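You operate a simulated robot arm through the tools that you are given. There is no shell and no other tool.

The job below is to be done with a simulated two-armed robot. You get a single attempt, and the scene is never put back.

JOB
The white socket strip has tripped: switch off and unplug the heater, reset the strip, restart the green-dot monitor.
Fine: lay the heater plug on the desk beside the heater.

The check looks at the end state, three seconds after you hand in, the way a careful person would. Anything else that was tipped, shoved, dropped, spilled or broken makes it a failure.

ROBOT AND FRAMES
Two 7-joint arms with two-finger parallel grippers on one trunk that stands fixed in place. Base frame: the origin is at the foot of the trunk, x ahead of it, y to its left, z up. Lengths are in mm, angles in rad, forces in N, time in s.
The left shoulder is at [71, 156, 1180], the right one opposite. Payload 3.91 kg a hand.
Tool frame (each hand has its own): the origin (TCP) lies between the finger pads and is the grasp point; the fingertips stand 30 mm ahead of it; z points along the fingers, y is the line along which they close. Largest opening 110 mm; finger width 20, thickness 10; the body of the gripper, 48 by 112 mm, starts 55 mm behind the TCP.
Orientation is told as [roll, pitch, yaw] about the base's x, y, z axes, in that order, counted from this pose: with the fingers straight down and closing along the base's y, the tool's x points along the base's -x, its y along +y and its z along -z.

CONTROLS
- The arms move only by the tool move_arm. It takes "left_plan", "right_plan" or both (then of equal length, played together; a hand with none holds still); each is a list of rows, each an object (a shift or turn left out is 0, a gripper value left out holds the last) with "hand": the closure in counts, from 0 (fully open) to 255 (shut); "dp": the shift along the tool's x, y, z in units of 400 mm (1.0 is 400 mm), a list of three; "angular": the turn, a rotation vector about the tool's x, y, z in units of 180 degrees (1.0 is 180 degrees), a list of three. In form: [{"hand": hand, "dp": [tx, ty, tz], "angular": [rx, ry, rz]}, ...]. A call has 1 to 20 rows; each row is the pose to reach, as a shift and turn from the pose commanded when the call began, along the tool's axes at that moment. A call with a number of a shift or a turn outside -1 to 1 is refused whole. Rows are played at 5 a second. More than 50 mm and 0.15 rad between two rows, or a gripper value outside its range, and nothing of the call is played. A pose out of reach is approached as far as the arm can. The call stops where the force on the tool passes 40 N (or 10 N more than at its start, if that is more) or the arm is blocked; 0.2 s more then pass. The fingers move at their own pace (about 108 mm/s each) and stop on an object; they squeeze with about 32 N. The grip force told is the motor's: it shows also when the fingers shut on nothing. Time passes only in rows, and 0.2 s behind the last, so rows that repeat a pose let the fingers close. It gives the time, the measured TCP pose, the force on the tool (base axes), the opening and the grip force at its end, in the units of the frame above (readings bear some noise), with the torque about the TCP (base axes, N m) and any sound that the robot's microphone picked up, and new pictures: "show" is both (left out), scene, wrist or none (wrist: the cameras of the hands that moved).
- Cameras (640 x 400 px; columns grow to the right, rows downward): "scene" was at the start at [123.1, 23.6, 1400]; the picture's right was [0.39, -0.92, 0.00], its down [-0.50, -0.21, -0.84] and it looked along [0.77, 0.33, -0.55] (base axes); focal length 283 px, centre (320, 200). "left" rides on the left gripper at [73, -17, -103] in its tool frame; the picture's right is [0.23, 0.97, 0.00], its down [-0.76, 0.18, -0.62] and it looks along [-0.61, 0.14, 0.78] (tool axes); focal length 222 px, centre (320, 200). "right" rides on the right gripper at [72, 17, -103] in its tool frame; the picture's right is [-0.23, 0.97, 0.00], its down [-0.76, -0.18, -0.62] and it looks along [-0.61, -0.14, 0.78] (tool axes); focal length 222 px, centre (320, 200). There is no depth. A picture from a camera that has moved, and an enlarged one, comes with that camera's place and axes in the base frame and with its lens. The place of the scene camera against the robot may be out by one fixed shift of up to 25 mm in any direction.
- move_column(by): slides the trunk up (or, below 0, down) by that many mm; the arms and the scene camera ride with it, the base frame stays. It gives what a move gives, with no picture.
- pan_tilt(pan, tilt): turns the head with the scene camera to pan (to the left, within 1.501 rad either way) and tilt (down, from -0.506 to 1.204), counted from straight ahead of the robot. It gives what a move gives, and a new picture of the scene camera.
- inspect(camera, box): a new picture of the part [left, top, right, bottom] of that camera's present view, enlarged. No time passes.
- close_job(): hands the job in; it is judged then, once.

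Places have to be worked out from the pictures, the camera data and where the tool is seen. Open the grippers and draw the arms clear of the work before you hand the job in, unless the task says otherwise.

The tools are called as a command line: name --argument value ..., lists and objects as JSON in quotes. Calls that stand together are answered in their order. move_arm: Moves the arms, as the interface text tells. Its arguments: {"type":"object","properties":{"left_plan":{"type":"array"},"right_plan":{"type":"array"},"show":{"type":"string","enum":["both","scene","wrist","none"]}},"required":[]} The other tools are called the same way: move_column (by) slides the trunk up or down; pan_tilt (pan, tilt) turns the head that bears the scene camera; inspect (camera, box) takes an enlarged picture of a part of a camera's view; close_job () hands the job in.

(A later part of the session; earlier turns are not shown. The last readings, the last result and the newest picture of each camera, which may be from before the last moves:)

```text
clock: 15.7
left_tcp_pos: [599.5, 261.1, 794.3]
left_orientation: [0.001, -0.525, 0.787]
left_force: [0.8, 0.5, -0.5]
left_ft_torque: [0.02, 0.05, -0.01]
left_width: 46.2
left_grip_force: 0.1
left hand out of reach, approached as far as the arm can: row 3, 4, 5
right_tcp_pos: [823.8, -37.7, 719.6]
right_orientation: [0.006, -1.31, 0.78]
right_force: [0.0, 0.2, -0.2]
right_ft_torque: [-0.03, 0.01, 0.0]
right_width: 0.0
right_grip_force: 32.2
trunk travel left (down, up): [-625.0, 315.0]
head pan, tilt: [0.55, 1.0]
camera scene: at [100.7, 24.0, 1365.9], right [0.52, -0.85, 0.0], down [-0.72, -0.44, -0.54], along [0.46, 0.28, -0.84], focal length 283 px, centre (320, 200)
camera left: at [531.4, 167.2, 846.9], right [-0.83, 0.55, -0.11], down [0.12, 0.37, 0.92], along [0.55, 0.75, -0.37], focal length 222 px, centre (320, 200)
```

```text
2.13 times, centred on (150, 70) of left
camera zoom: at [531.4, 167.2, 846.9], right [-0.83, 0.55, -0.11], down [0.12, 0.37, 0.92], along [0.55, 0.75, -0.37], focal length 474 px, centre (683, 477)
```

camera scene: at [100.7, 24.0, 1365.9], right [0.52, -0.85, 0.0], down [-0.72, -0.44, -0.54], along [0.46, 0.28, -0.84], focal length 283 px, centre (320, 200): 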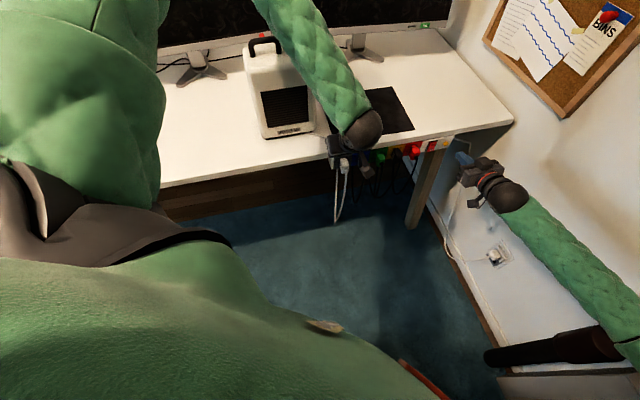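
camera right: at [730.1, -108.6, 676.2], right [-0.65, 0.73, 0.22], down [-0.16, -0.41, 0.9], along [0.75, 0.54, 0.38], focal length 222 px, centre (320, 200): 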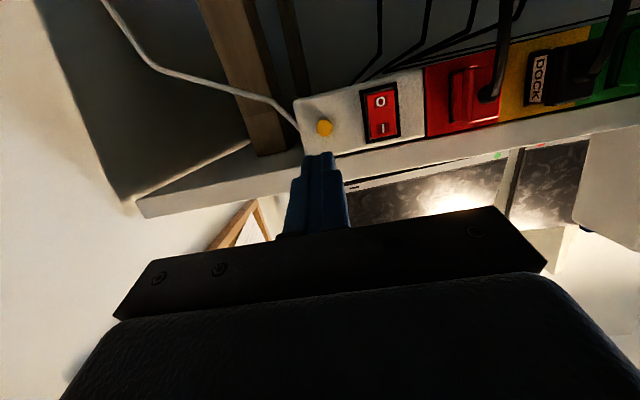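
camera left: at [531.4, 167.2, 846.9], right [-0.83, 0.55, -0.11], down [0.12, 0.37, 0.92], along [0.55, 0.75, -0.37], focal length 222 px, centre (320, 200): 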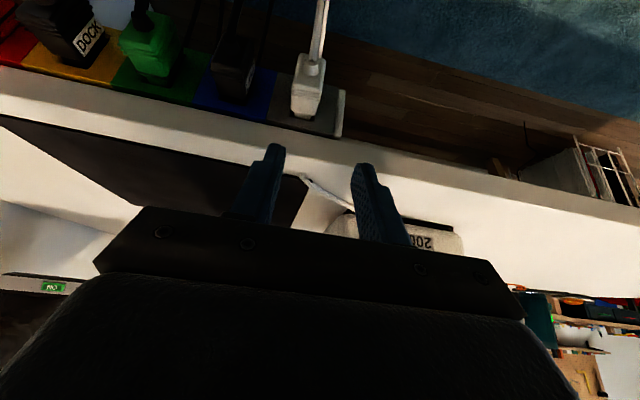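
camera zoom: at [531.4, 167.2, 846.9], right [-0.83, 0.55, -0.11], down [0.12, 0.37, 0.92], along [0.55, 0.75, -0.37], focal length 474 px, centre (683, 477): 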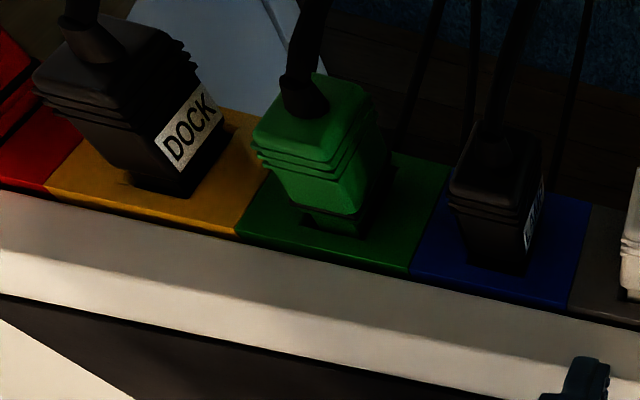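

The labels read DOCK and LAMP on the black plugs; the white plug (heater cord colour, cord ending in the hole just above) is the heater's. I park the left arm high and bring the right hand, pitched 40° and opened to 46 mm, to a pre-grasp above and in front of the white plug.

move_arm --left_plan '[{"dp": [-0.0579, 0.016, -0.0926], "angular": [0, 0.0119, 0]}, {"dp": [-0.1157, 0.032, -0.1853], "angular": [0, 0.0238, 0]}, {"dp": [-0.1736, 0.048, -0.2779], "angular": [0, 0.0357, 0]}, {"dp": [-0.2314, 0.064, -0.3706], "angular": [0, 0.0476, 0]}, {"dp": [-0.2893, 0.08, -0.4632], "angular": [0, 0.0595, 0]}, {"dp": [-0.3471, 0.096, -0.5559], "angular": [0, 0.0714, 0]}, {"dp": [-0.405, 0.112, -0.6485], "angular": [0, 0.0833, 0]}, {"dp": [-0.4593, 0.1916, -0.679], "angular": [0, 0.0952, 0]}, {"dp": [-0.5136, 0.2711, -0.7095], "angular": [0, 0.1071, 0]}, {"dp": [-0.5679, 0.3507, -0.74], "angular": [0, 0.119, 0]}, {"dp": [-0.6221, 0.4303, -0.7705], "angular": [0, 0.1309, 0]}, {"dp": [-0.6764, 0.5099, -0.801], "angular": [0, 0.1428, 0]}, {"dp": [-0.7307, 0.5894, -0.8315], "angular": [0, 0.1547, 0]}, {"dp": [-0.785, 0.669, -0.862], "angular": [0, 0.1667, 0]}]' --right_plan '[{"hand": 148, "dp": [-0.0462, 0.0075, -0.0866], "angular": [0, 0.0139, 0]}, {"hand": 148, "dp": [-0.0923, 0.015, -0.1732], "angular": [0, 0.0278, 0]}, {"hand": 148, "dp": [-0.1385, 0.0225, -0.2598], "angular": [0, 0.0417, 0]}, {"hand": 148, "dp": [-0.1584, 0.1297, -0.2544], "angular": [0, 0.0556, 0]}, {"hand": 148, "dp": [-0.1784, 0.2369, -0.2491], "angular": [0, 0.0695, 0]}, {"hand": 148, "dp": [-0.1983, 0.3441, -0.2437], "angular": [0, 0.0834, 0]}, {"hand": 148, "dp": [-0.2182, 0.4513, -0.2383], "angular": [0, 0.0973, 0]}, {"hand": 148, "dp": [-0.2381, 0.5584, -0.2329], "angular": [0, 0.1112, 0]}, {"hand": 148, "dp": [-0.2581, 0.6656, -0.2276], "angular": [0, 0.1251, 0]}, {"hand": 148, "dp": [-0.278, 0.7728, -0.2222], "angular": [0, 0.139, 0]}, {"hand": 148, "dp": [-0.2389, 0.7996, -0.1652], "angular": [0, 0.1529, 0]}, {"hand": 148, "dp": [-0.1998, 0.8263, -0.1081], "angular": [0, 0.1668, 0]}, {"hand": 148, "dp": [-0.1606, 0.8531, -0.0511], "angular": [0, 0.1807, 0]}, {"hand": 148, "dp": [-0.1215, 0.8798, 0.006], "angular": [0, 0.1945, 0]}]' --show "both"

```text
clock: 18.7
left_tcp_pos: [477.3, 522.6, 1247.8]
left_orientation: [-0.002, 0.003, 0.785]
left_force: [-0.5, -0.9, 0.3]
left_ft_torque: [-0.04, -0.02, 0.03]
left_width: 46.2
left_grip_force: 0.1
right_tcp_pos: [586.7, 224.6, 766.6]
right_orientation: [0.001, -0.697, 0.783]
right_force: [-0.8, 0.1, -0.8]
right_ft_torque: [0.04, -0.04, 0.01]
right_width: 46.0
right_grip_force: 0.0
trunk travel left (down, up): [-625.0, 315.0]
head pan, tilt: [0.55, 1.0]
camera scene: at [99.7, 26.4, 1365.9], right [0.52, -0.85, 0.0], down [-0.72, -0.44, -0.54], along [0.46, 0.28, -0.84], focal length 283 px, centre (320, 200)
camera right: at [488.8, 150.8, 800.4], right [-0.56, 0.81, 0.15], down [0.26, 0.0, 0.97], along [0.79, 0.58, -0.21], focal length 222 px, centre (320, 200)
camera left: at [437.9, 457.7, 1352.3], right [-0.85, 0.53, 0.0], down [0.41, 0.67, 0.62], along [0.33, 0.53, -0.78], focal length 222 px, centre (320, 200)
```

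scene: 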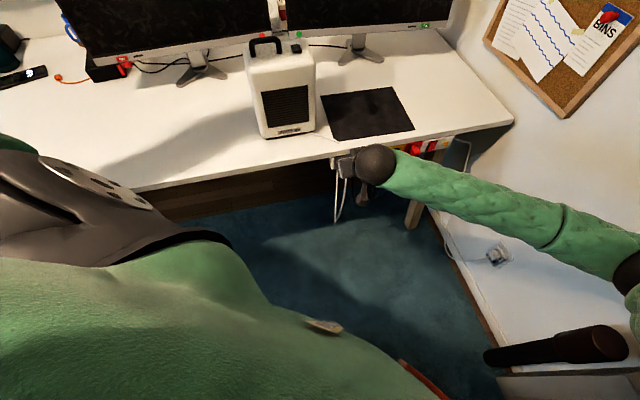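
right: 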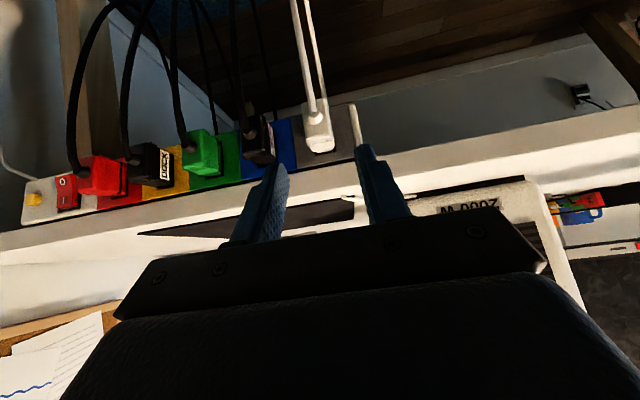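
left: 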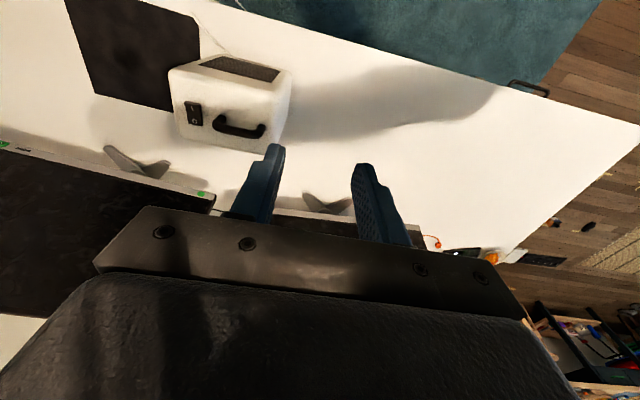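

The plug projects exactly between the two open right fingers. I slide the hand down its finger axis by 70 mm to straddle the plug.

move_arm --right_plan '[{"hand": 148, "dp": [0, 0, 0.05]}, {"hand": 148, "dp": [0, 0, 0.1]}, {"hand": 148, "dp": [0, 0, 0.14]}, {"hand": 148, "dp": [0, 0, 0.16]}, {"hand": 148, "dp": [0, 0, 0.175]}]' --show "both"

inspect --camera "right" --box '[220, 60, 420, 220]'

inspect --camera "scene" --box '[300, 120, 440, 220]'

```text
clock: 19.9
left_tcp_pos: [477.8, 521.2, 1249.1]
left_orientation: [0.0, 0.001, 0.789]
left_force: [0.5, 0.8, -0.3]
left_ft_torque: [0.02, 0.0, 0.01]
left_width: 46.1
left_grip_force: 0.0
right_tcp_pos: [617.6, 253.9, 711.4]
right_orientation: [0.0, -0.697, 0.784]
right_force: [0.0, 0.4, -0.4]
right_ft_torque: [-0.02, 0.0, 0.0]
right_width: 46.5
right_grip_force: 0.1
trunk travel left (down, up): [-625.0, 315.0]
head pan, tilt: [0.55, 1.0]
camera scene: at [100.5, 25.3, 1365.9], right [0.52, -0.85, 0.0], down [-0.72, -0.44, -0.54], along [0.46, 0.28, -0.84], focal length 283 px, centre (320, 200)
camera right: at [520.3, 181.4, 745.0], right [-0.56, 0.81, 0.15], down [0.26, 0.0, 0.97], along [0.78, 0.58, -0.21], focal length 222 px, centre (320, 200)
```

scene: 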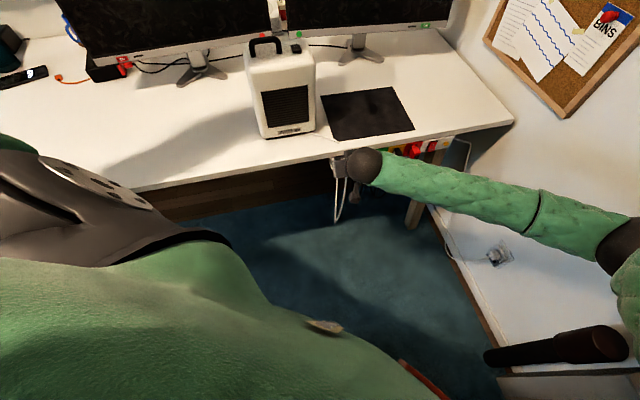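
right: 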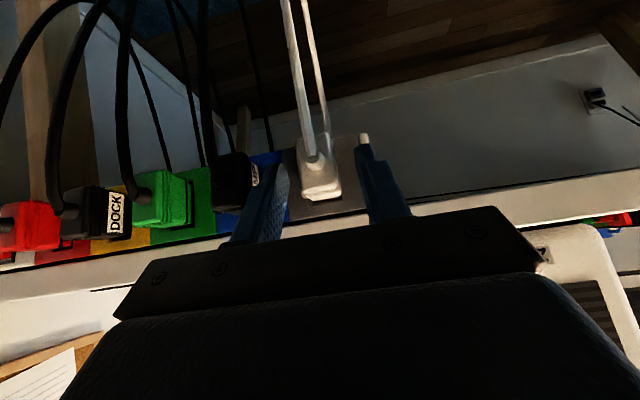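

```text
2.50 times, centred on (320, 140) of right
camera zoom: at [520.3, 181.4, 745.0], right [-0.56, 0.81, 0.15], down [0.26, 0.0, 0.97], along [0.78, 0.58, -0.21], focal length 555 px, centre (320, 350)
```

zoom: 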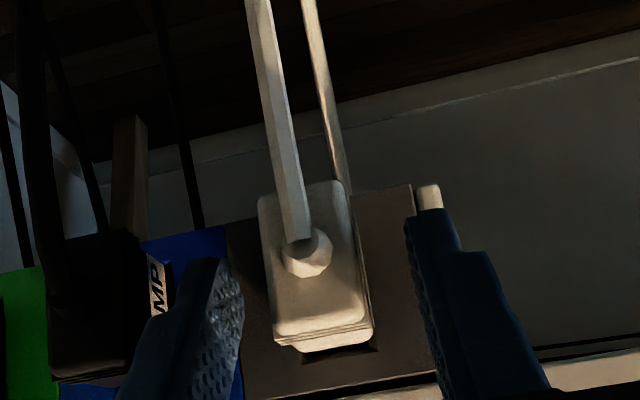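

```text
4.00 times, centred on (370, 170) of scene
camera zoom: at [100.5, 25.3, 1365.9], right [0.52, -0.85, 0.0], down [-0.72, -0.44, -0.54], along [0.46, 0.28, -0.84], focal length 1134 px, centre (120, 320)
```

zoom: 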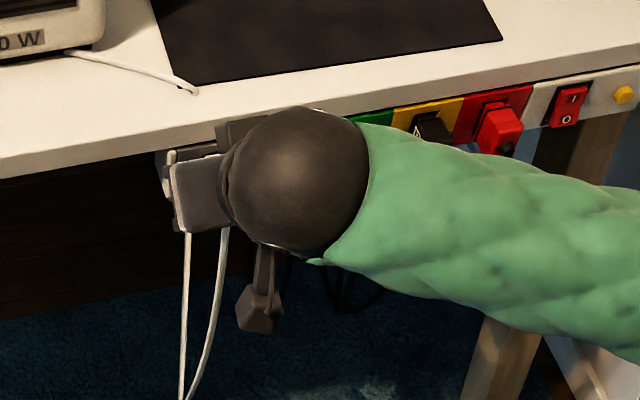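

The fingers straddle the plug cleanly with the LAMP plug clear. I close the gripper on the white plug.

move_arm --right_plan '[{"hand": 255}, {"hand": 255}, {"hand": 255}, {"hand": 255}]' --show "wrist"

inspect --camera "right" --box '[220, 60, 420, 220]'

```text
clock: 20.9
left_tcp_pos: [478.2, 519.4, 1250.2]
left_orientation: [0.001, 0.0, 0.787]
left_force: [-0.1, -0.3, 0.0]
left_ft_torque: [0.0, 0.0, 0.0]
left_width: 46.1
left_grip_force: 0.0
right_tcp_pos: [617.9, 255.2, 711.8]
right_orientation: [-0.001, -0.698, 0.784]
right_force: [6.6, -4.6, -0.9]
right_ft_torque: [-0.03, -0.04, -0.1]
right_width: 21.1
right_grip_force: 31.6
trunk travel left (down, up): [-625.0, 315.0]
head pan, tilt: [0.55, 1.0]
camera right: at [520.5, 181.2, 745.1], right [-0.56, 0.81, 0.15], down [0.26, 0.0, 0.97], along [0.79, 0.58, -0.21], focal length 222 px, centre (320, 200)
```

right: 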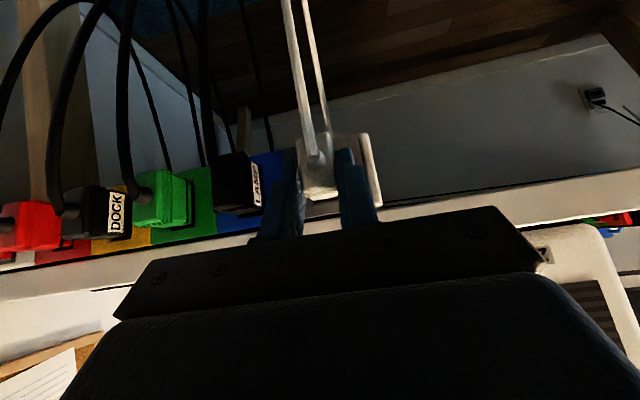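

```text
2.50 times, centred on (320, 140) of right
camera zoom: at [520.5, 181.2, 745.1], right [-0.56, 0.81, 0.15], down [0.26, 0.0, 0.97], along [0.79, 0.58, -0.21], focal length 555 px, centre (320, 350)
```

zoom: 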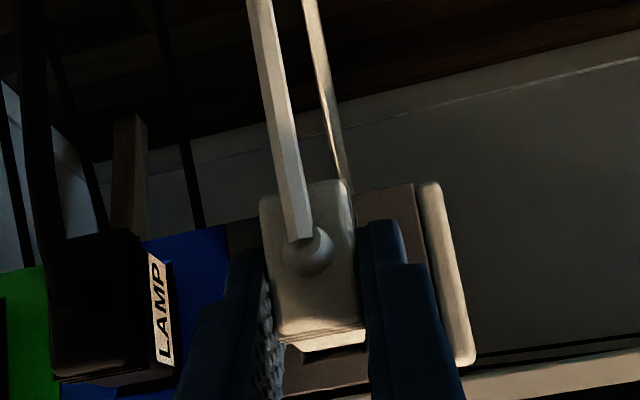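

The plug is gripped (21 mm wide, 32 N). I pull it straight out, horizontally away from the strip, in small steps.

move_arm --right_plan '[{"hand": 255, "dp": [0.0096, 0, -0.008]}, {"hand": 255, "dp": [0.0192, 0, -0.0161]}, {"hand": 255, "dp": [0.0287, 0, -0.0241]}, {"hand": 255, "dp": [0.0383, 0, -0.0322]}, {"hand": 255, "dp": [0.0575, 0, -0.0482]}, {"hand": 255, "dp": [0.0766, 0, -0.0643]}, {"hand": 255, "dp": [0.0958, 0, -0.0804]}]' --show "wrist"

inspect --camera "right" --box '[220, 60, 420, 220]'

```text
clock: 22.5
left_tcp_pos: [478.7, 521.1, 1249.9]
left_orientation: [0.0, 0.0, 0.786]
left_force: [-0.3, -0.1, -0.2]
left_ft_torque: [0.0, 0.02, 0.0]
left_width: 46.4
left_grip_force: 0.0
right_tcp_pos: [581.9, 219.9, 712.8]
right_orientation: [-0.001, -0.698, 0.784]
right_force: [0.2, -0.5, -1.3]
right_ft_torque: [0.0, 0.05, 0.01]
right_width: 21.2
right_grip_force: 32.3
trunk travel left (down, up): [-625.0, 315.0]
head pan, tilt: [0.55, 1.0]
camera right: at [484.4, 146.3, 745.2], right [-0.56, 0.81, 0.15], down [0.26, 0.0, 0.97], along [0.78, 0.58, -0.21], focal length 222 px, centre (320, 200)
```

right: 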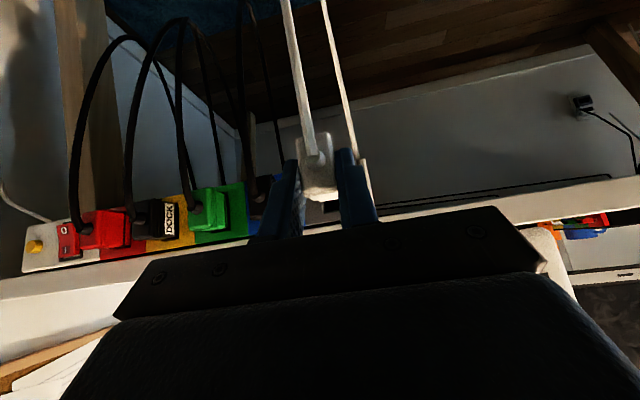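

```text
2.50 times, centred on (320, 140) of right
camera zoom: at [484.4, 146.3, 745.2], right [-0.56, 0.81, 0.15], down [0.26, 0.0, 0.97], along [0.78, 0.58, -0.21], focal length 555 px, centre (320, 350)
```

zoom: 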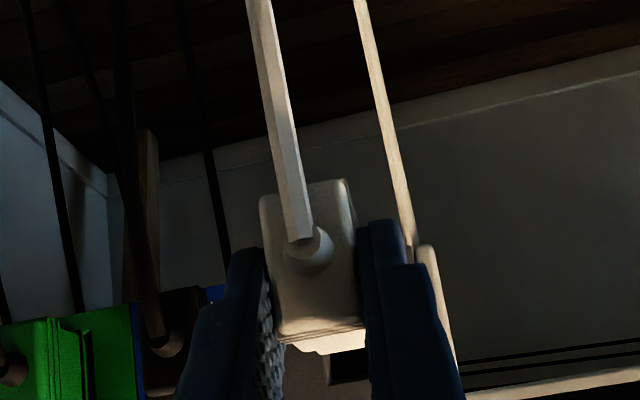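

The plug is out: the slot is visible behind it and the hand holds it with almost no load. I lift it straight up clear of the desk edge and check how the cord follows.

move_arm --right_plan '[{"hand": 255, "dp": [-0.0643, 0, -0.0766]}, {"hand": 255, "dp": [-0.1286, 0, -0.1532]}, {"hand": 255, "dp": [-0.1929, 0, -0.2298]}, {"hand": 255, "dp": [-0.2572, 0, -0.3064]}]' --show "both"

inspect --camera "scene" --box '[240, 80, 440, 240]'

```text
clock: 23.5
left_tcp_pos: [475.7, 521.7, 1250.3]
left_orientation: [-0.001, -0.001, 0.787]
left_force: [-0.8, -0.6, -0.6]
left_ft_torque: [0.03, -0.01, 0.02]
left_width: 45.7
left_grip_force: 0.0
right_tcp_pos: [579.4, 218.6, 871.5]
right_orientation: [0.0, -0.697, 0.786]
right_force: [0.4, -0.1, -0.2]
right_ft_torque: [0.0, -0.01, 0.01]
right_width: 21.4
right_grip_force: 32.0
trunk travel left (down, up): [-625.0, 315.0]
head pan, tilt: [0.55, 1.0]
camera scene: at [99.7, 25.4, 1365.9], right [0.52, -0.85, 0.0], down [-0.72, -0.44, -0.54], along [0.46, 0.28, -0.84], focal length 283 px, centre (320, 200)
camera right: at [482.8, 143.5, 904.4], right [-0.56, 0.81, 0.15], down [0.26, 0.0, 0.97], along [0.78, 0.58, -0.21], focal length 222 px, centre (320, 200)
```

scene: 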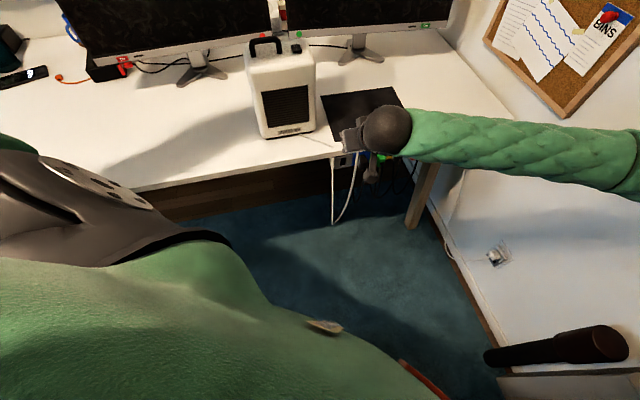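
right: 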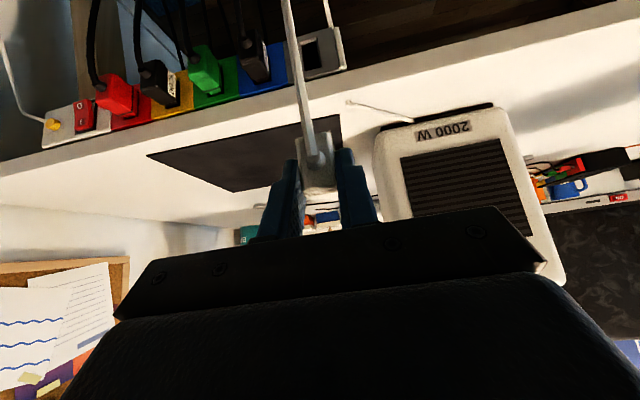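

```text
2.50 times, centred on (340, 160) of scene
camera zoom: at [99.7, 25.4, 1365.9], right [0.52, -0.85, 0.0], down [-0.72, -0.44, -0.54], along [0.46, 0.28, -0.84], focal length 709 px, centre (270, 300)
```

zoom: 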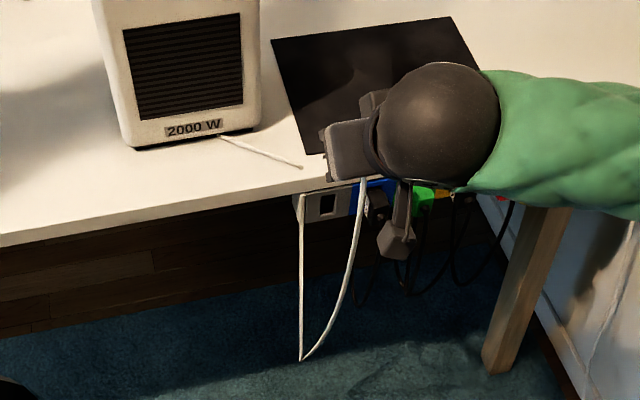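

The cord hangs freely as a loop and the grey socket is empty. I now carry the plug to the left along the desk front, staying ~70 mm ahead of the heater's face.

move_arm --right_plan '[{"hand": 255, "dp": [-0.015, 0.097, 0.0091]}, {"hand": 255, "dp": [-0.03, 0.194, 0.0181]}, {"hand": 255, "dp": [-0.045, 0.291, 0.0272]}, {"hand": 255, "dp": [-0.06, 0.388, 0.0363]}, {"hand": 255, "dp": [-0.075, 0.485, 0.0453]}, {"hand": 255, "dp": [-0.09, 0.582, 0.0544]}, {"hand": 255, "dp": [-0.105, 0.679, 0.0634]}, {"hand": 255, "dp": [-0.12, 0.776, 0.0725]}]' --show "both"

```text
clock: 25.3
left_tcp_pos: [477.4, 523.2, 1248.7]
left_orientation: [-0.001, 0.001, 0.787]
left_force: [0.0, -0.1, -0.2]
left_ft_torque: [0.0, 0.01, 0.02]
left_width: 46.4
left_grip_force: 0.0
right_tcp_pos: [401.2, 479.1, 880.0]
right_orientation: [-0.002, -0.696, 0.785]
right_force: [-0.1, 0.6, 0.4]
right_ft_torque: [0.01, 0.02, 0.0]
right_width: 21.0
right_grip_force: 32.0
trunk travel left (down, up): [-625.0, 315.0]
head pan, tilt: [0.55, 1.0]
camera scene: at [99.4, 27.0, 1365.9], right [0.52, -0.85, 0.0], down [-0.72, -0.44, -0.54], along [0.46, 0.28, -0.84], focal length 283 px, centre (320, 200)
camera right: at [304.6, 406.5, 913.4], right [-0.56, 0.81, 0.14], down [0.26, 0.01, 0.97], along [0.79, 0.58, -0.21], focal length 222 px, centre (320, 200)
```

scene: 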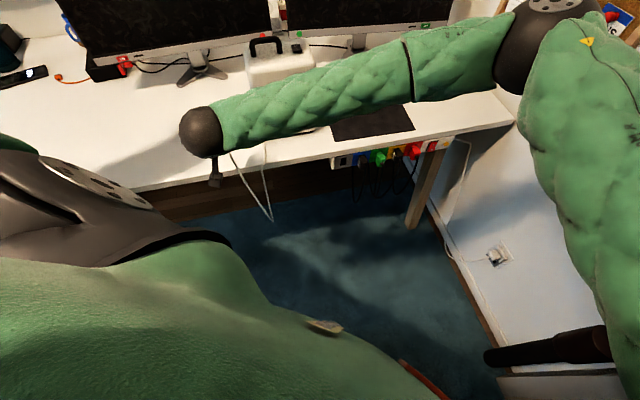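
right: 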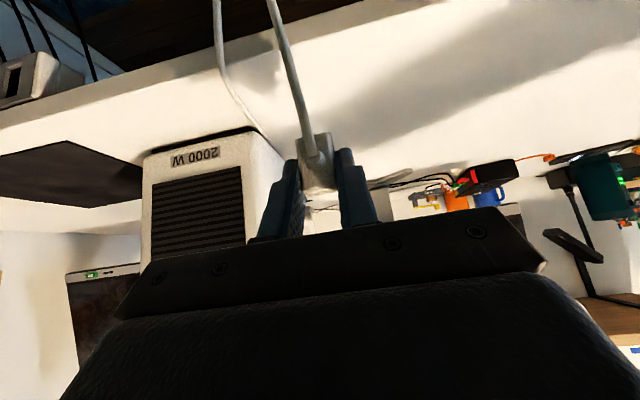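

The carry went fine; the plug is now left of the heater line, in front of the desk. I zoom in to check how the cord runs before setting it down.

inspect --camera "scene" --box '[200, 120, 360, 240]'

inspect --camera "right" --box '[120, 0, 440, 220]'

inspect --camera "left" --box '[60, 0, 380, 200]'

```text
3.33 times, centred on (280, 180) of scene
camera zoom: at [99.4, 27.0, 1365.9], right [0.52, -0.85, 0.0], down [-0.72, -0.44, -0.54], along [0.46, 0.28, -0.84], focal length 945 px, centre (453, 267)
```

zoom: 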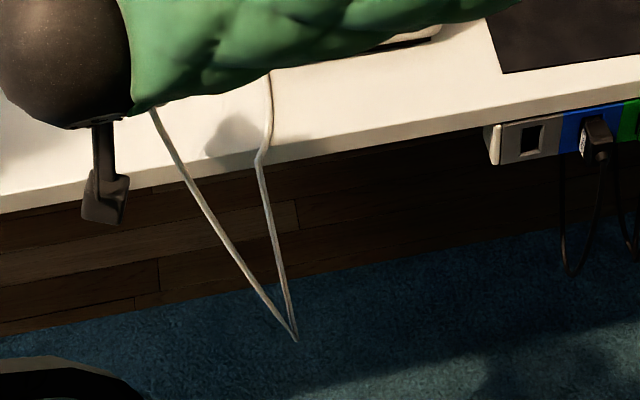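

```text
1.82 times, centred on (280, 110) of right
camera zoom: at [304.6, 406.5, 913.4], right [-0.56, 0.81, 0.14], down [0.26, 0.01, 0.97], along [0.79, 0.58, -0.21], focal length 404 px, centre (393, 364)
```

zoom: 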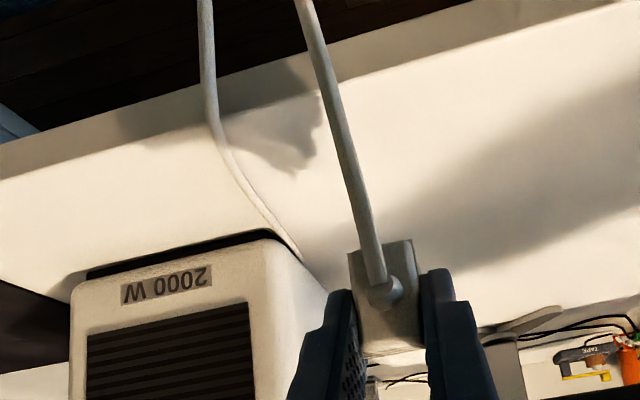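

```text
2.00 times, centred on (220, 100) of left
camera zoom: at [437.6, 458.2, 1351.9], right [-0.85, 0.53, 0.0], down [0.41, 0.67, 0.62], along [0.33, 0.53, -0.78], focal length 444 px, centre (520, 400)
```

zoom: 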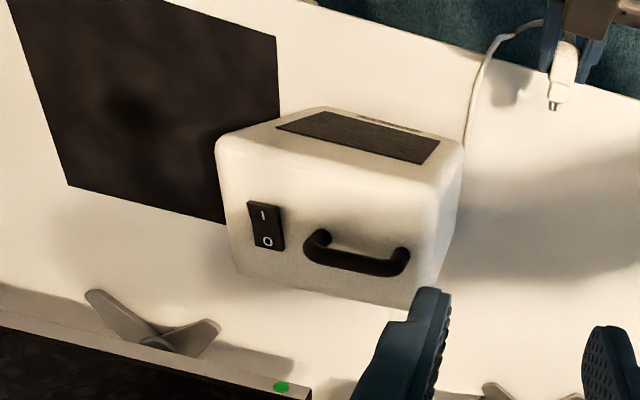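

The cord simply follows the plug over the desk edge on the heater's left side. I move forward to hover over the free desk about 80 mm left of the heater.

move_arm --right_plan '[{"hand": 255, "dp": [-0.0372, 0.0031, 0.0719]}, {"hand": 255, "dp": [-0.0744, 0.0063, 0.1438]}, {"hand": 255, "dp": [-0.1116, 0.0094, 0.2156]}, {"hand": 255, "dp": [-0.1488, 0.0125, 0.2875]}, {"hand": 255, "dp": [-0.1207, 0.0125, 0.321]}]' --show "both"

inspect --camera "left" --box '[180, 0, 500, 200]'

```text
clock: 26.5
left_tcp_pos: [477.5, 521.0, 1250.6]
left_orientation: [0.002, 0.0, 0.787]
left_force: [0.1, 0.4, -0.1]
left_ft_torque: [0.03, 0.01, 0.03]
left_width: 46.1
left_grip_force: 0.0
right_tcp_pos: [483.7, 566.8, 815.9]
right_orientation: [-0.001, -0.697, 0.785]
right_force: [0.5, -0.3, 0.5]
right_ft_torque: [0.01, -0.03, 0.01]
right_width: 21.0
right_grip_force: 32.0
trunk travel left (down, up): [-625.0, 315.0]
head pan, tilt: [0.55, 1.0]
camera scene: at [100.3, 25.1, 1366.0], right [0.52, -0.85, 0.0], down [-0.72, -0.44, -0.54], along [0.46, 0.28, -0.84], focal length 283 px, centre (320, 200)
camera right: at [385.7, 494.1, 848.8], right [-0.56, 0.81, 0.15], down [0.26, 0.0, 0.97], along [0.78, 0.58, -0.21], focal length 222 px, centre (320, 200)
```

scene: 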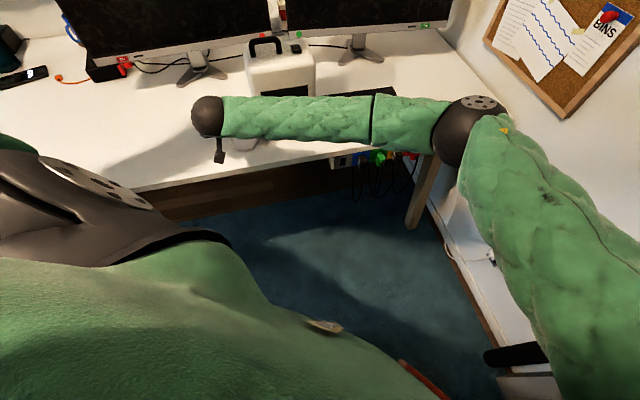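
right: 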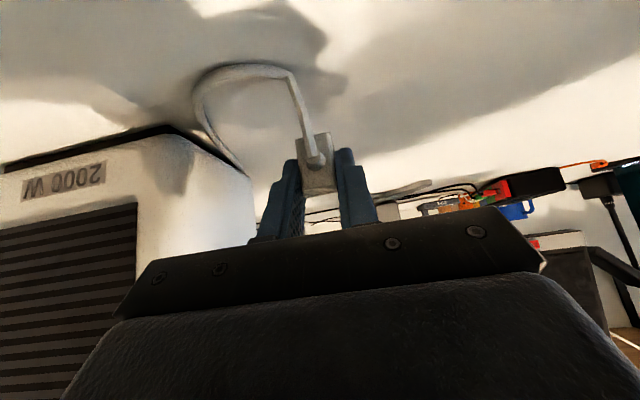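

```text
2.00 times, centred on (340, 100) of left
camera zoom: at [438.3, 456.4, 1352.5], right [-0.85, 0.53, 0.0], down [0.41, 0.66, 0.62], along [0.33, 0.53, -0.78], focal length 444 px, centre (280, 400)
```

zoom: 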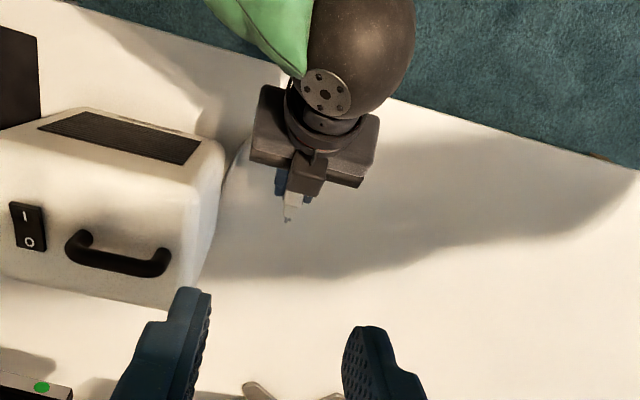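

The plug hangs over open desk left of the heater, cord in a short loop. I lower it toward the surface, leaving the last few millimetres for fine steps.

move_arm --right_plan '[{"hand": 255, "dp": [0.016, 0, 0.0192]}, {"hand": 255, "dp": [0.0289, 0, 0.0345]}, {"hand": 255, "dp": [0.0385, 0, 0.046]}, {"hand": 255, "dp": [0.0417, 0, 0.0498]}]' --show "wrist"

inspect --camera "right" --box '[160, 20, 440, 240]'

```text
clock: 27.5
left_tcp_pos: [477.9, 521.4, 1249.5]
left_orientation: [-0.001, 0.002, 0.787]
left_force: [0.2, 0.3, 0.3]
left_ft_torque: [0.03, -0.02, 0.0]
left_width: 46.1
left_grip_force: 0.1
right_tcp_pos: [483.0, 566.0, 788.1]
right_orientation: [0.001, -0.697, 0.785]
right_force: [0.1, -0.1, 0.6]
right_ft_torque: [0.0, 0.0, -0.01]
right_width: 20.7
right_grip_force: 32.1
trunk travel left (down, up): [-625.0, 315.0]
head pan, tilt: [0.55, 1.0]
camera right: at [385.7, 493.3, 821.2], right [-0.56, 0.81, 0.15], down [0.26, 0.0, 0.97], along [0.78, 0.58, -0.21], focal length 222 px, centre (320, 200)
```

right: 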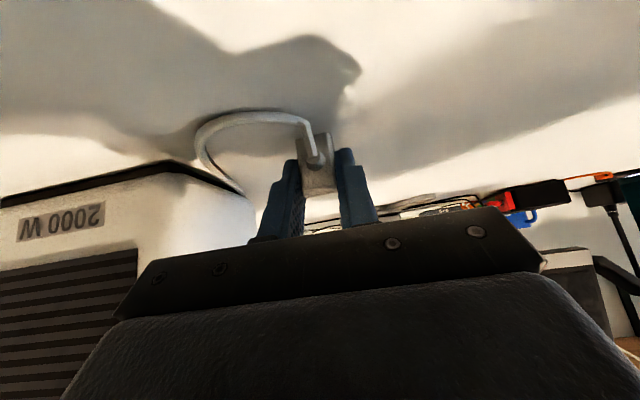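

```text
1.82 times, centred on (300, 130) of right
camera zoom: at [385.7, 493.3, 821.2], right [-0.56, 0.81, 0.15], down [0.26, 0.0, 0.97], along [0.78, 0.58, -0.21], focal length 404 px, centre (356, 327)
```

zoom: 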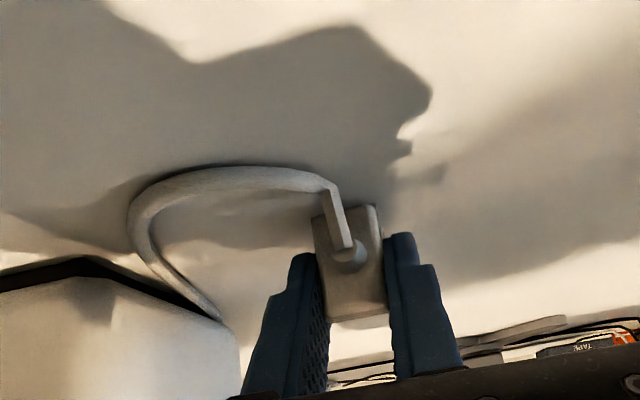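

No contact yet at TCP z=788. I go down 4 mm more in 2 mm steps and read the force.

move_arm --right_plan '[{"hand": 255, "dp": [0.0032, 0, 0.0038]}, {"hand": 255, "dp": [0.0064, 0, 0.0077]}]' --show "none"

```text
clock: 28.1
left_tcp_pos: [476.9, 520.8, 1248.7]
left_orientation: [0.001, 0.002, 0.787]
left_force: [-0.5, 0.2, -0.6]
left_ft_torque: [0.0, -0.01, 0.03]
left_width: 46.1
left_grip_force: 0.0
right_tcp_pos: [483.3, 567.5, 784.5]
right_orientation: [0.001, -0.698, 0.785]
right_force: [0.5, -0.8, 3.7]
right_ft_torque: [0.03, -0.04, -0.04]
right_width: 21.2
right_grip_force: 32.1
trunk travel left (down, up): [-625.0, 315.0]
head pan, tilt: [0.55, 1.0]
```

Contact is felt (≈4 N) — the plug rests on the desk. I open the fingers gently and let it settle.

move_arm --right_plan '[{"hand": 200}, {"hand": 175}, {"hand": 160}, {"hand": 160}]' --show "wrist"

inspect --camera "right" --box '[160, 20, 440, 240]'

```text
clock: 29.1
left_tcp_pos: [477.4, 520.5, 1249.1]
left_orientation: [0.001, 0.0, 0.787]
left_force: [0.2, 0.3, -0.3]
left_ft_torque: [0.01, 0.0, -0.01]
left_width: 46.4
left_grip_force: 0.0
right_tcp_pos: [483.5, 567.9, 784.3]
right_orientation: [0.0, -0.697, 0.784]
right_force: [0.3, 0.2, -0.3]
right_ft_torque: [-0.03, 0.03, 0.04]
right_width: 41.1
right_grip_force: 0.1
trunk travel left (down, up): [-625.0, 315.0]
head pan, tilt: [0.55, 1.0]
camera right: at [385.9, 493.9, 817.8], right [-0.56, 0.81, 0.15], down [0.26, 0.0, 0.97], along [0.78, 0.58, -0.21], focal length 222 px, centre (320, 200)
```

right: 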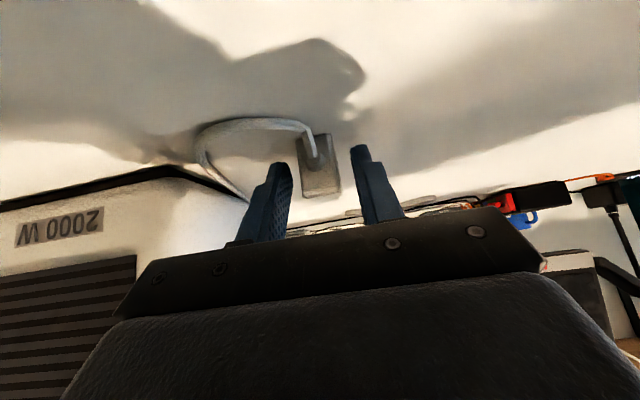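

```text
1.82 times, centred on (300, 130) of right
camera zoom: at [385.9, 493.9, 817.8], right [-0.56, 0.81, 0.15], down [0.26, 0.0, 0.97], along [0.78, 0.58, -0.21], focal length 404 px, centre (356, 327)
```

zoom: 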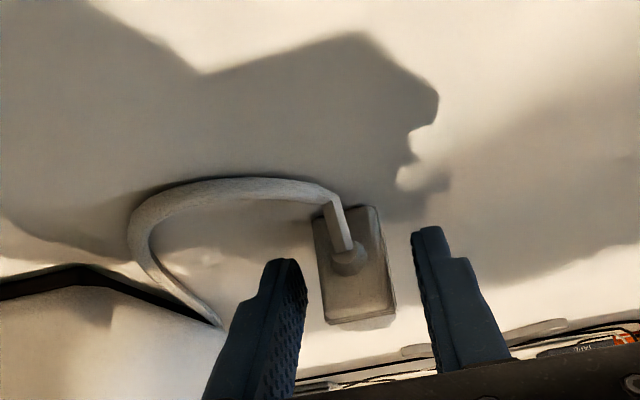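

The plug stands released on the desk between the open fingers. I withdraw the hand along its own finger axis.

move_arm --right_plan '[{"hand": 160, "dp": [0, 0, -0.03]}, {"hand": 160, "dp": [0, 0, -0.1]}, {"hand": 160, "dp": [0, 0, -0.2]}, {"hand": 160, "dp": [0, 0, -0.3]}]' --show "both"

inspect --camera "right" --box '[160, 20, 440, 240]'

inspect --camera "left" --box '[180, 0, 500, 200]'

```text
clock: 30.1
left_tcp_pos: [476.1, 521.2, 1248.6]
left_orientation: [0.0, 0.0, 0.787]
left_force: [0.4, -0.8, -0.3]
left_ft_torque: [0.03, -0.03, 0.04]
left_width: 46.4
left_grip_force: 0.1
right_tcp_pos: [426.5, 511.6, 876.9]
right_orientation: [0.0, -0.698, 0.782]
right_force: [-0.5, 0.4, -0.1]
right_ft_torque: [-0.04, 0.0, -0.01]
right_width: 41.2
right_grip_force: 0.1
trunk travel left (down, up): [-625.0, 315.0]
head pan, tilt: [0.55, 1.0]
camera scene: at [99.4, 25.0, 1365.9], right [0.52, -0.85, 0.0], down [-0.72, -0.44, -0.54], along [0.46, 0.28, -0.84], focal length 283 px, centre (320, 200)
camera right: at [329.8, 439.0, 910.2], right [-0.56, 0.81, 0.15], down [0.26, 0.0, 0.97], along [0.78, 0.58, -0.21], focal length 222 px, centre (320, 200)
```

scene: 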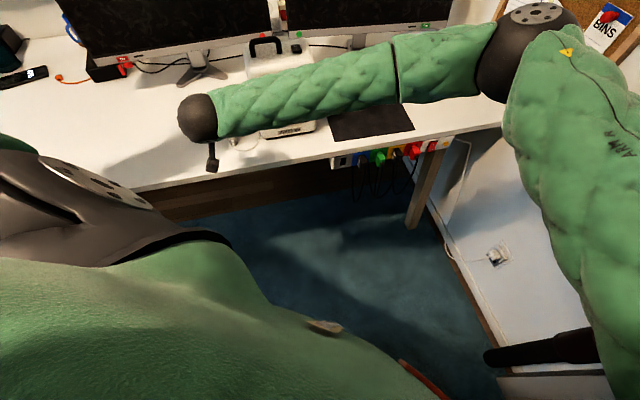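
right: 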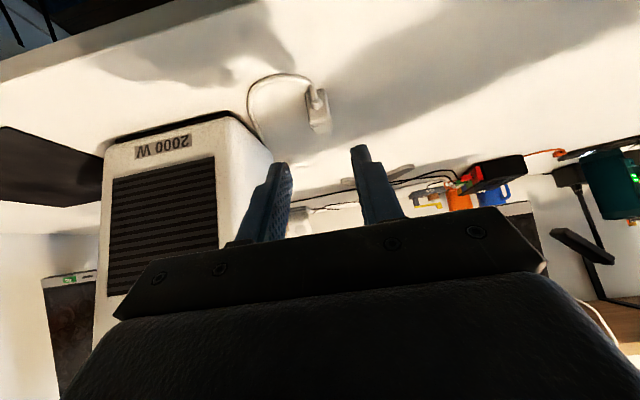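

```text
1.82 times, centred on (300, 130) of right
camera zoom: at [329.8, 439.0, 910.2], right [-0.56, 0.81, 0.15], down [0.26, 0.0, 0.97], along [0.78, 0.58, -0.21], focal length 404 px, centre (356, 327)
```

zoom: 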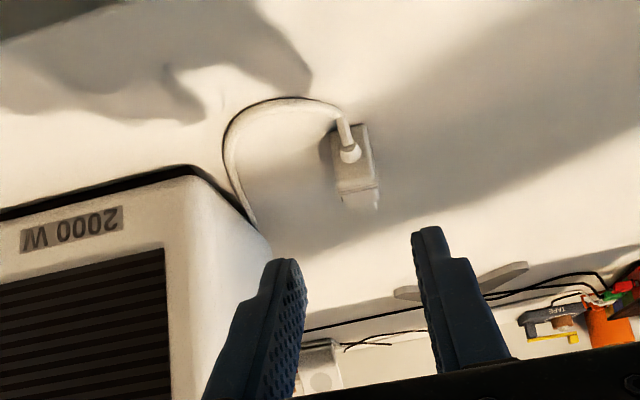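

```text
2.00 times, centred on (340, 100) of left
camera zoom: at [437.4, 456.4, 1352.7], right [-0.85, 0.53, 0.0], down [0.41, 0.66, 0.62], along [0.33, 0.53, -0.78], focal length 444 px, centre (280, 400)
```

zoom: 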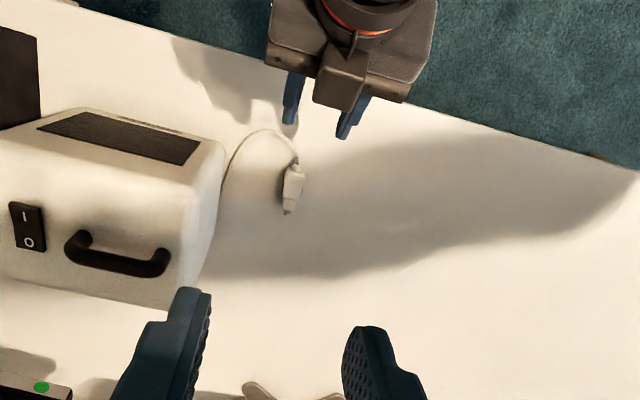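

The heater plug lies on the desk beside the heater, switch at O. Now I bring the right hand back along the desk front (closing the fingers) toward the yellow reset button.

move_arm --right_plan '[{"hand": 255, "dp": [0.0239, -0.0989, -0.0213]}, {"hand": 255, "dp": [0.0477, -0.1978, -0.0426]}, {"hand": 255, "dp": [0.0716, -0.2967, -0.0638]}, {"hand": 255, "dp": [0.0954, -0.3957, -0.0851]}, {"hand": 255, "dp": [0.1193, -0.4946, -0.1064]}, {"hand": 255, "dp": [0.1431, -0.5935, -0.1277]}, {"hand": 255, "dp": [0.167, -0.6924, -0.1489]}, {"hand": 255, "dp": [0.1908, -0.7913, -0.1702]}]' --show "none"

```text
clock: 31.9
left_tcp_pos: [478.0, 521.4, 1249.7]
left_orientation: [0.002, -0.001, 0.788]
left_force: [0.2, -0.4, -0.2]
left_ft_torque: [0.02, -0.04, 0.01]
left_width: 46.3
left_grip_force: 0.0
right_tcp_pos: [577.7, 216.0, 876.2]
right_orientation: [0.001, -0.699, 0.787]
right_force: [0.3, -0.1, 0.9]
right_ft_torque: [0.02, -0.01, 0.0]
right_width: 0.0
right_grip_force: 31.7
trunk travel left (down, up): [-625.0, 315.0]
head pan, tilt: [0.55, 1.0]
```

The hand is back in front of the strip's left end at (578,216,876). I swing out and across to a standoff 40 mm in front of the yellow button, fingers nearly horizontal.

move_arm --right_plan '[{"hand": 255, "dp": [0.0331, -0.0956, -0.0002], "angular": [0, -0.0139, 0]}, {"hand": 255, "dp": [0.0662, -0.1912, -0.0004], "angular": [0, -0.0278, 0]}, {"hand": 255, "dp": [0.0993, -0.2868, -0.0006], "angular": [0, -0.0417, 0]}, {"hand": 255, "dp": [0.1324, -0.3824, -0.0008], "angular": [0, -0.0556, 0]}, {"hand": 255, "dp": [0.1656, -0.4779, -0.001], "angular": [0, -0.0695, 0]}, {"hand": 255, "dp": [0.1987, -0.5735, -0.0012], "angular": [0, -0.0834, 0]}, {"hand": 255, "dp": [0.2318, -0.6691, -0.0014], "angular": [0, -0.0973, 0]}, {"hand": 255, "dp": [0.2649, -0.7647, -0.0016], "angular": [0, -0.1112, 0]}, {"hand": 255, "dp": [0.298, -0.8603, -0.0018], "angular": [0, -0.125, 0]}, {"hand": 255, "dp": [0.288, -0.8639, 0.0694], "angular": [0, -0.139, 0]}, {"hand": 255, "dp": [0.278, -0.8675, 0.1405], "angular": [0, -0.1529, 0]}, {"hand": 255, "dp": [0.268, -0.8711, 0.2117], "angular": [0, -0.1668, 0]}, {"hand": 255, "dp": [0.258, -0.8747, 0.2828], "angular": [0, -0.1807, 0]}, {"hand": 255, "dp": [0.248, -0.8783, 0.354], "angular": [0, -0.1945, 0]}, {"hand": 255, "dp": [0.248, -0.8783, 0.354], "angular": [0, -0.1945, 0]}]' --show "both"

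inspect --camera "right" --box '[240, 60, 480, 210]'

```text
clock: 35.1
left_tcp_pos: [476.8, 520.5, 1249.6]
left_orientation: [0.0, 0.0, 0.79]
left_force: [-0.6, -0.1, 0.0]
left_ft_torque: [0.0, 0.01, 0.0]
left_width: 46.1
left_grip_force: 0.0
right_tcp_pos: [839.0, -21.6, 706.7]
right_orientation: [0.001, -1.309, 0.784]
right_force: [0.7, -0.5, -0.4]
right_ft_torque: [0.01, 0.02, -0.02]
right_width: 0.0
right_grip_force: 31.4
trunk travel left (down, up): [-625.0, 315.0]
head pan, tilt: [0.55, 1.0]
camera scene: at [99.9, 24.9, 1366.0], right [0.52, -0.85, 0.0], down [-0.72, -0.44, -0.54], along [0.46, 0.28, -0.84], focal length 283 px, centre (320, 200)
camera right: at [744.4, -93.5, 664.4], right [-0.65, 0.73, 0.22], down [-0.16, -0.41, 0.9], along [0.75, 0.54, 0.38], focal length 222 px, centre (320, 200)
```

scene: 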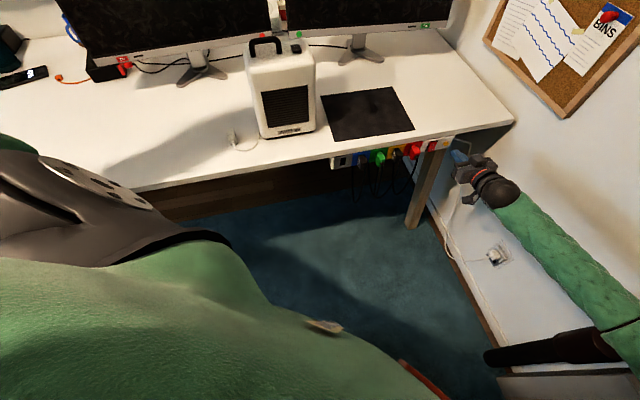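
right: 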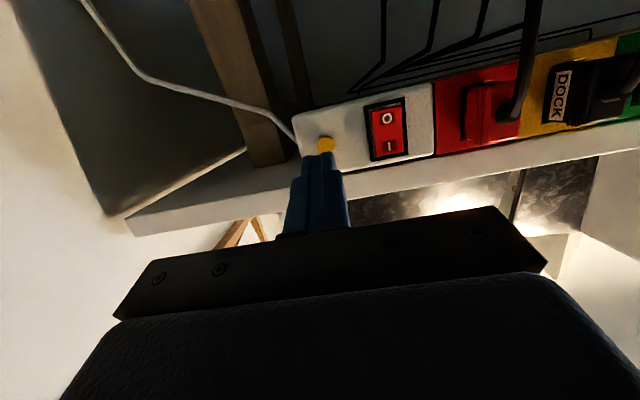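

```text
2.67 times, centred on (360, 135) of right
camera zoom: at [744.4, -93.5, 664.4], right [-0.65, 0.73, 0.22], down [-0.16, -0.41, 0.9], along [0.75, 0.54, 0.38], focal length 592 px, centre (213, 373)
```

zoom: 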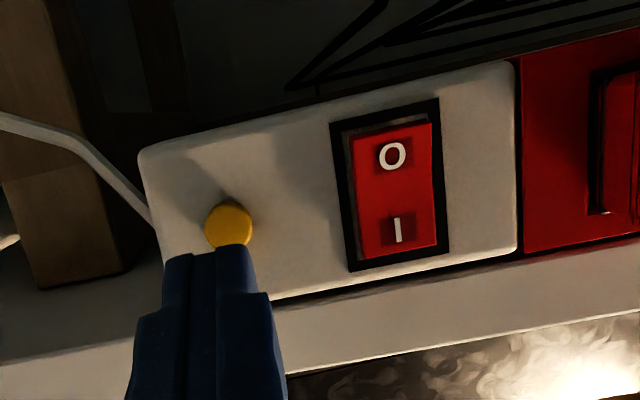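

The fingertips point at the button (button ≈ (886,28,695.5)) and the scene shows the plug lying left of the heater. I advance horizontally in fine steps onto the button, slightly lowering to centre it.

move_arm --right_plan '[{"dp": [-0.0062, 0.0038, 0.0501]}, {"dp": [-0.014, 0.0038, 0.0791]}, {"dp": [-0.0172, 0.0038, 0.0911]}, {"dp": [-0.0191, 0.0038, 0.0984]}, {"dp": [-0.0204, 0.0038, 0.1032]}, {"dp": [-0.0217, 0.0038, 0.1081]}]' --show "wrist"

inspect --camera "right" --box '[240, 60, 480, 210]'

```text
clock: 36.4
left_tcp_pos: [474.7, 520.1, 1250.7]
left_orientation: [-0.001, 0.0, 0.785]
left_force: [-0.3, -0.1, -0.3]
left_ft_torque: [-0.01, -0.07, 0.0]
left_width: 46.1
left_grip_force: 0.0
right_tcp_pos: [866.1, 7.0, 703.8]
right_orientation: [-0.002, -1.306, 0.784]
right_force: [-24.8, -21.9, 7.9]
right_ft_torque: [0.45, 0.05, 0.05]
right_width: 0.0
right_grip_force: 32.4
trunk travel left (down, up): [-625.0, 315.0]
head pan, tilt: [0.55, 1.0]
stopped in row 6 (right hand): the force on the tool passed its limit at 44 N (the readings are from after the stop); the commanded pose is now the measured one
camera right: at [770.5, -64.9, 661.4], right [-0.65, 0.73, 0.22], down [-0.16, -0.41, 0.9], along [0.75, 0.54, 0.38], focal length 222 px, centre (320, 200)
```

right: 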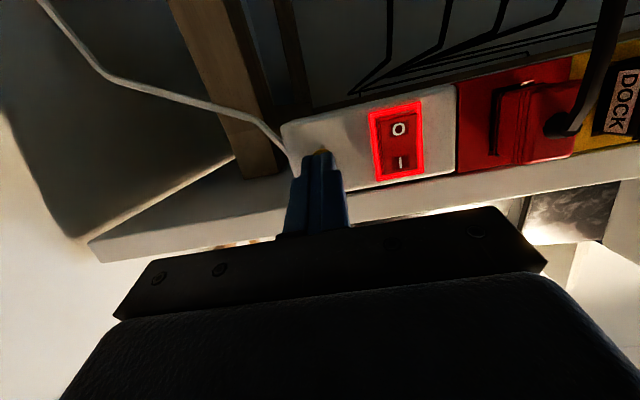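

```text
2.67 times, centred on (360, 135) of right
camera zoom: at [770.5, -64.9, 661.4], right [-0.65, 0.73, 0.22], down [-0.16, -0.41, 0.9], along [0.75, 0.54, 0.38], focal length 592 px, centre (213, 373)
```

zoom: 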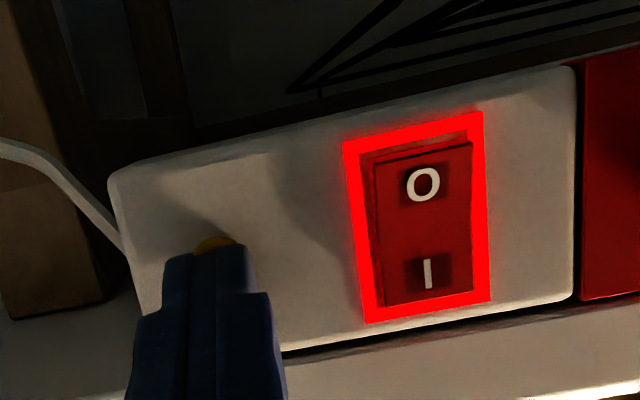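

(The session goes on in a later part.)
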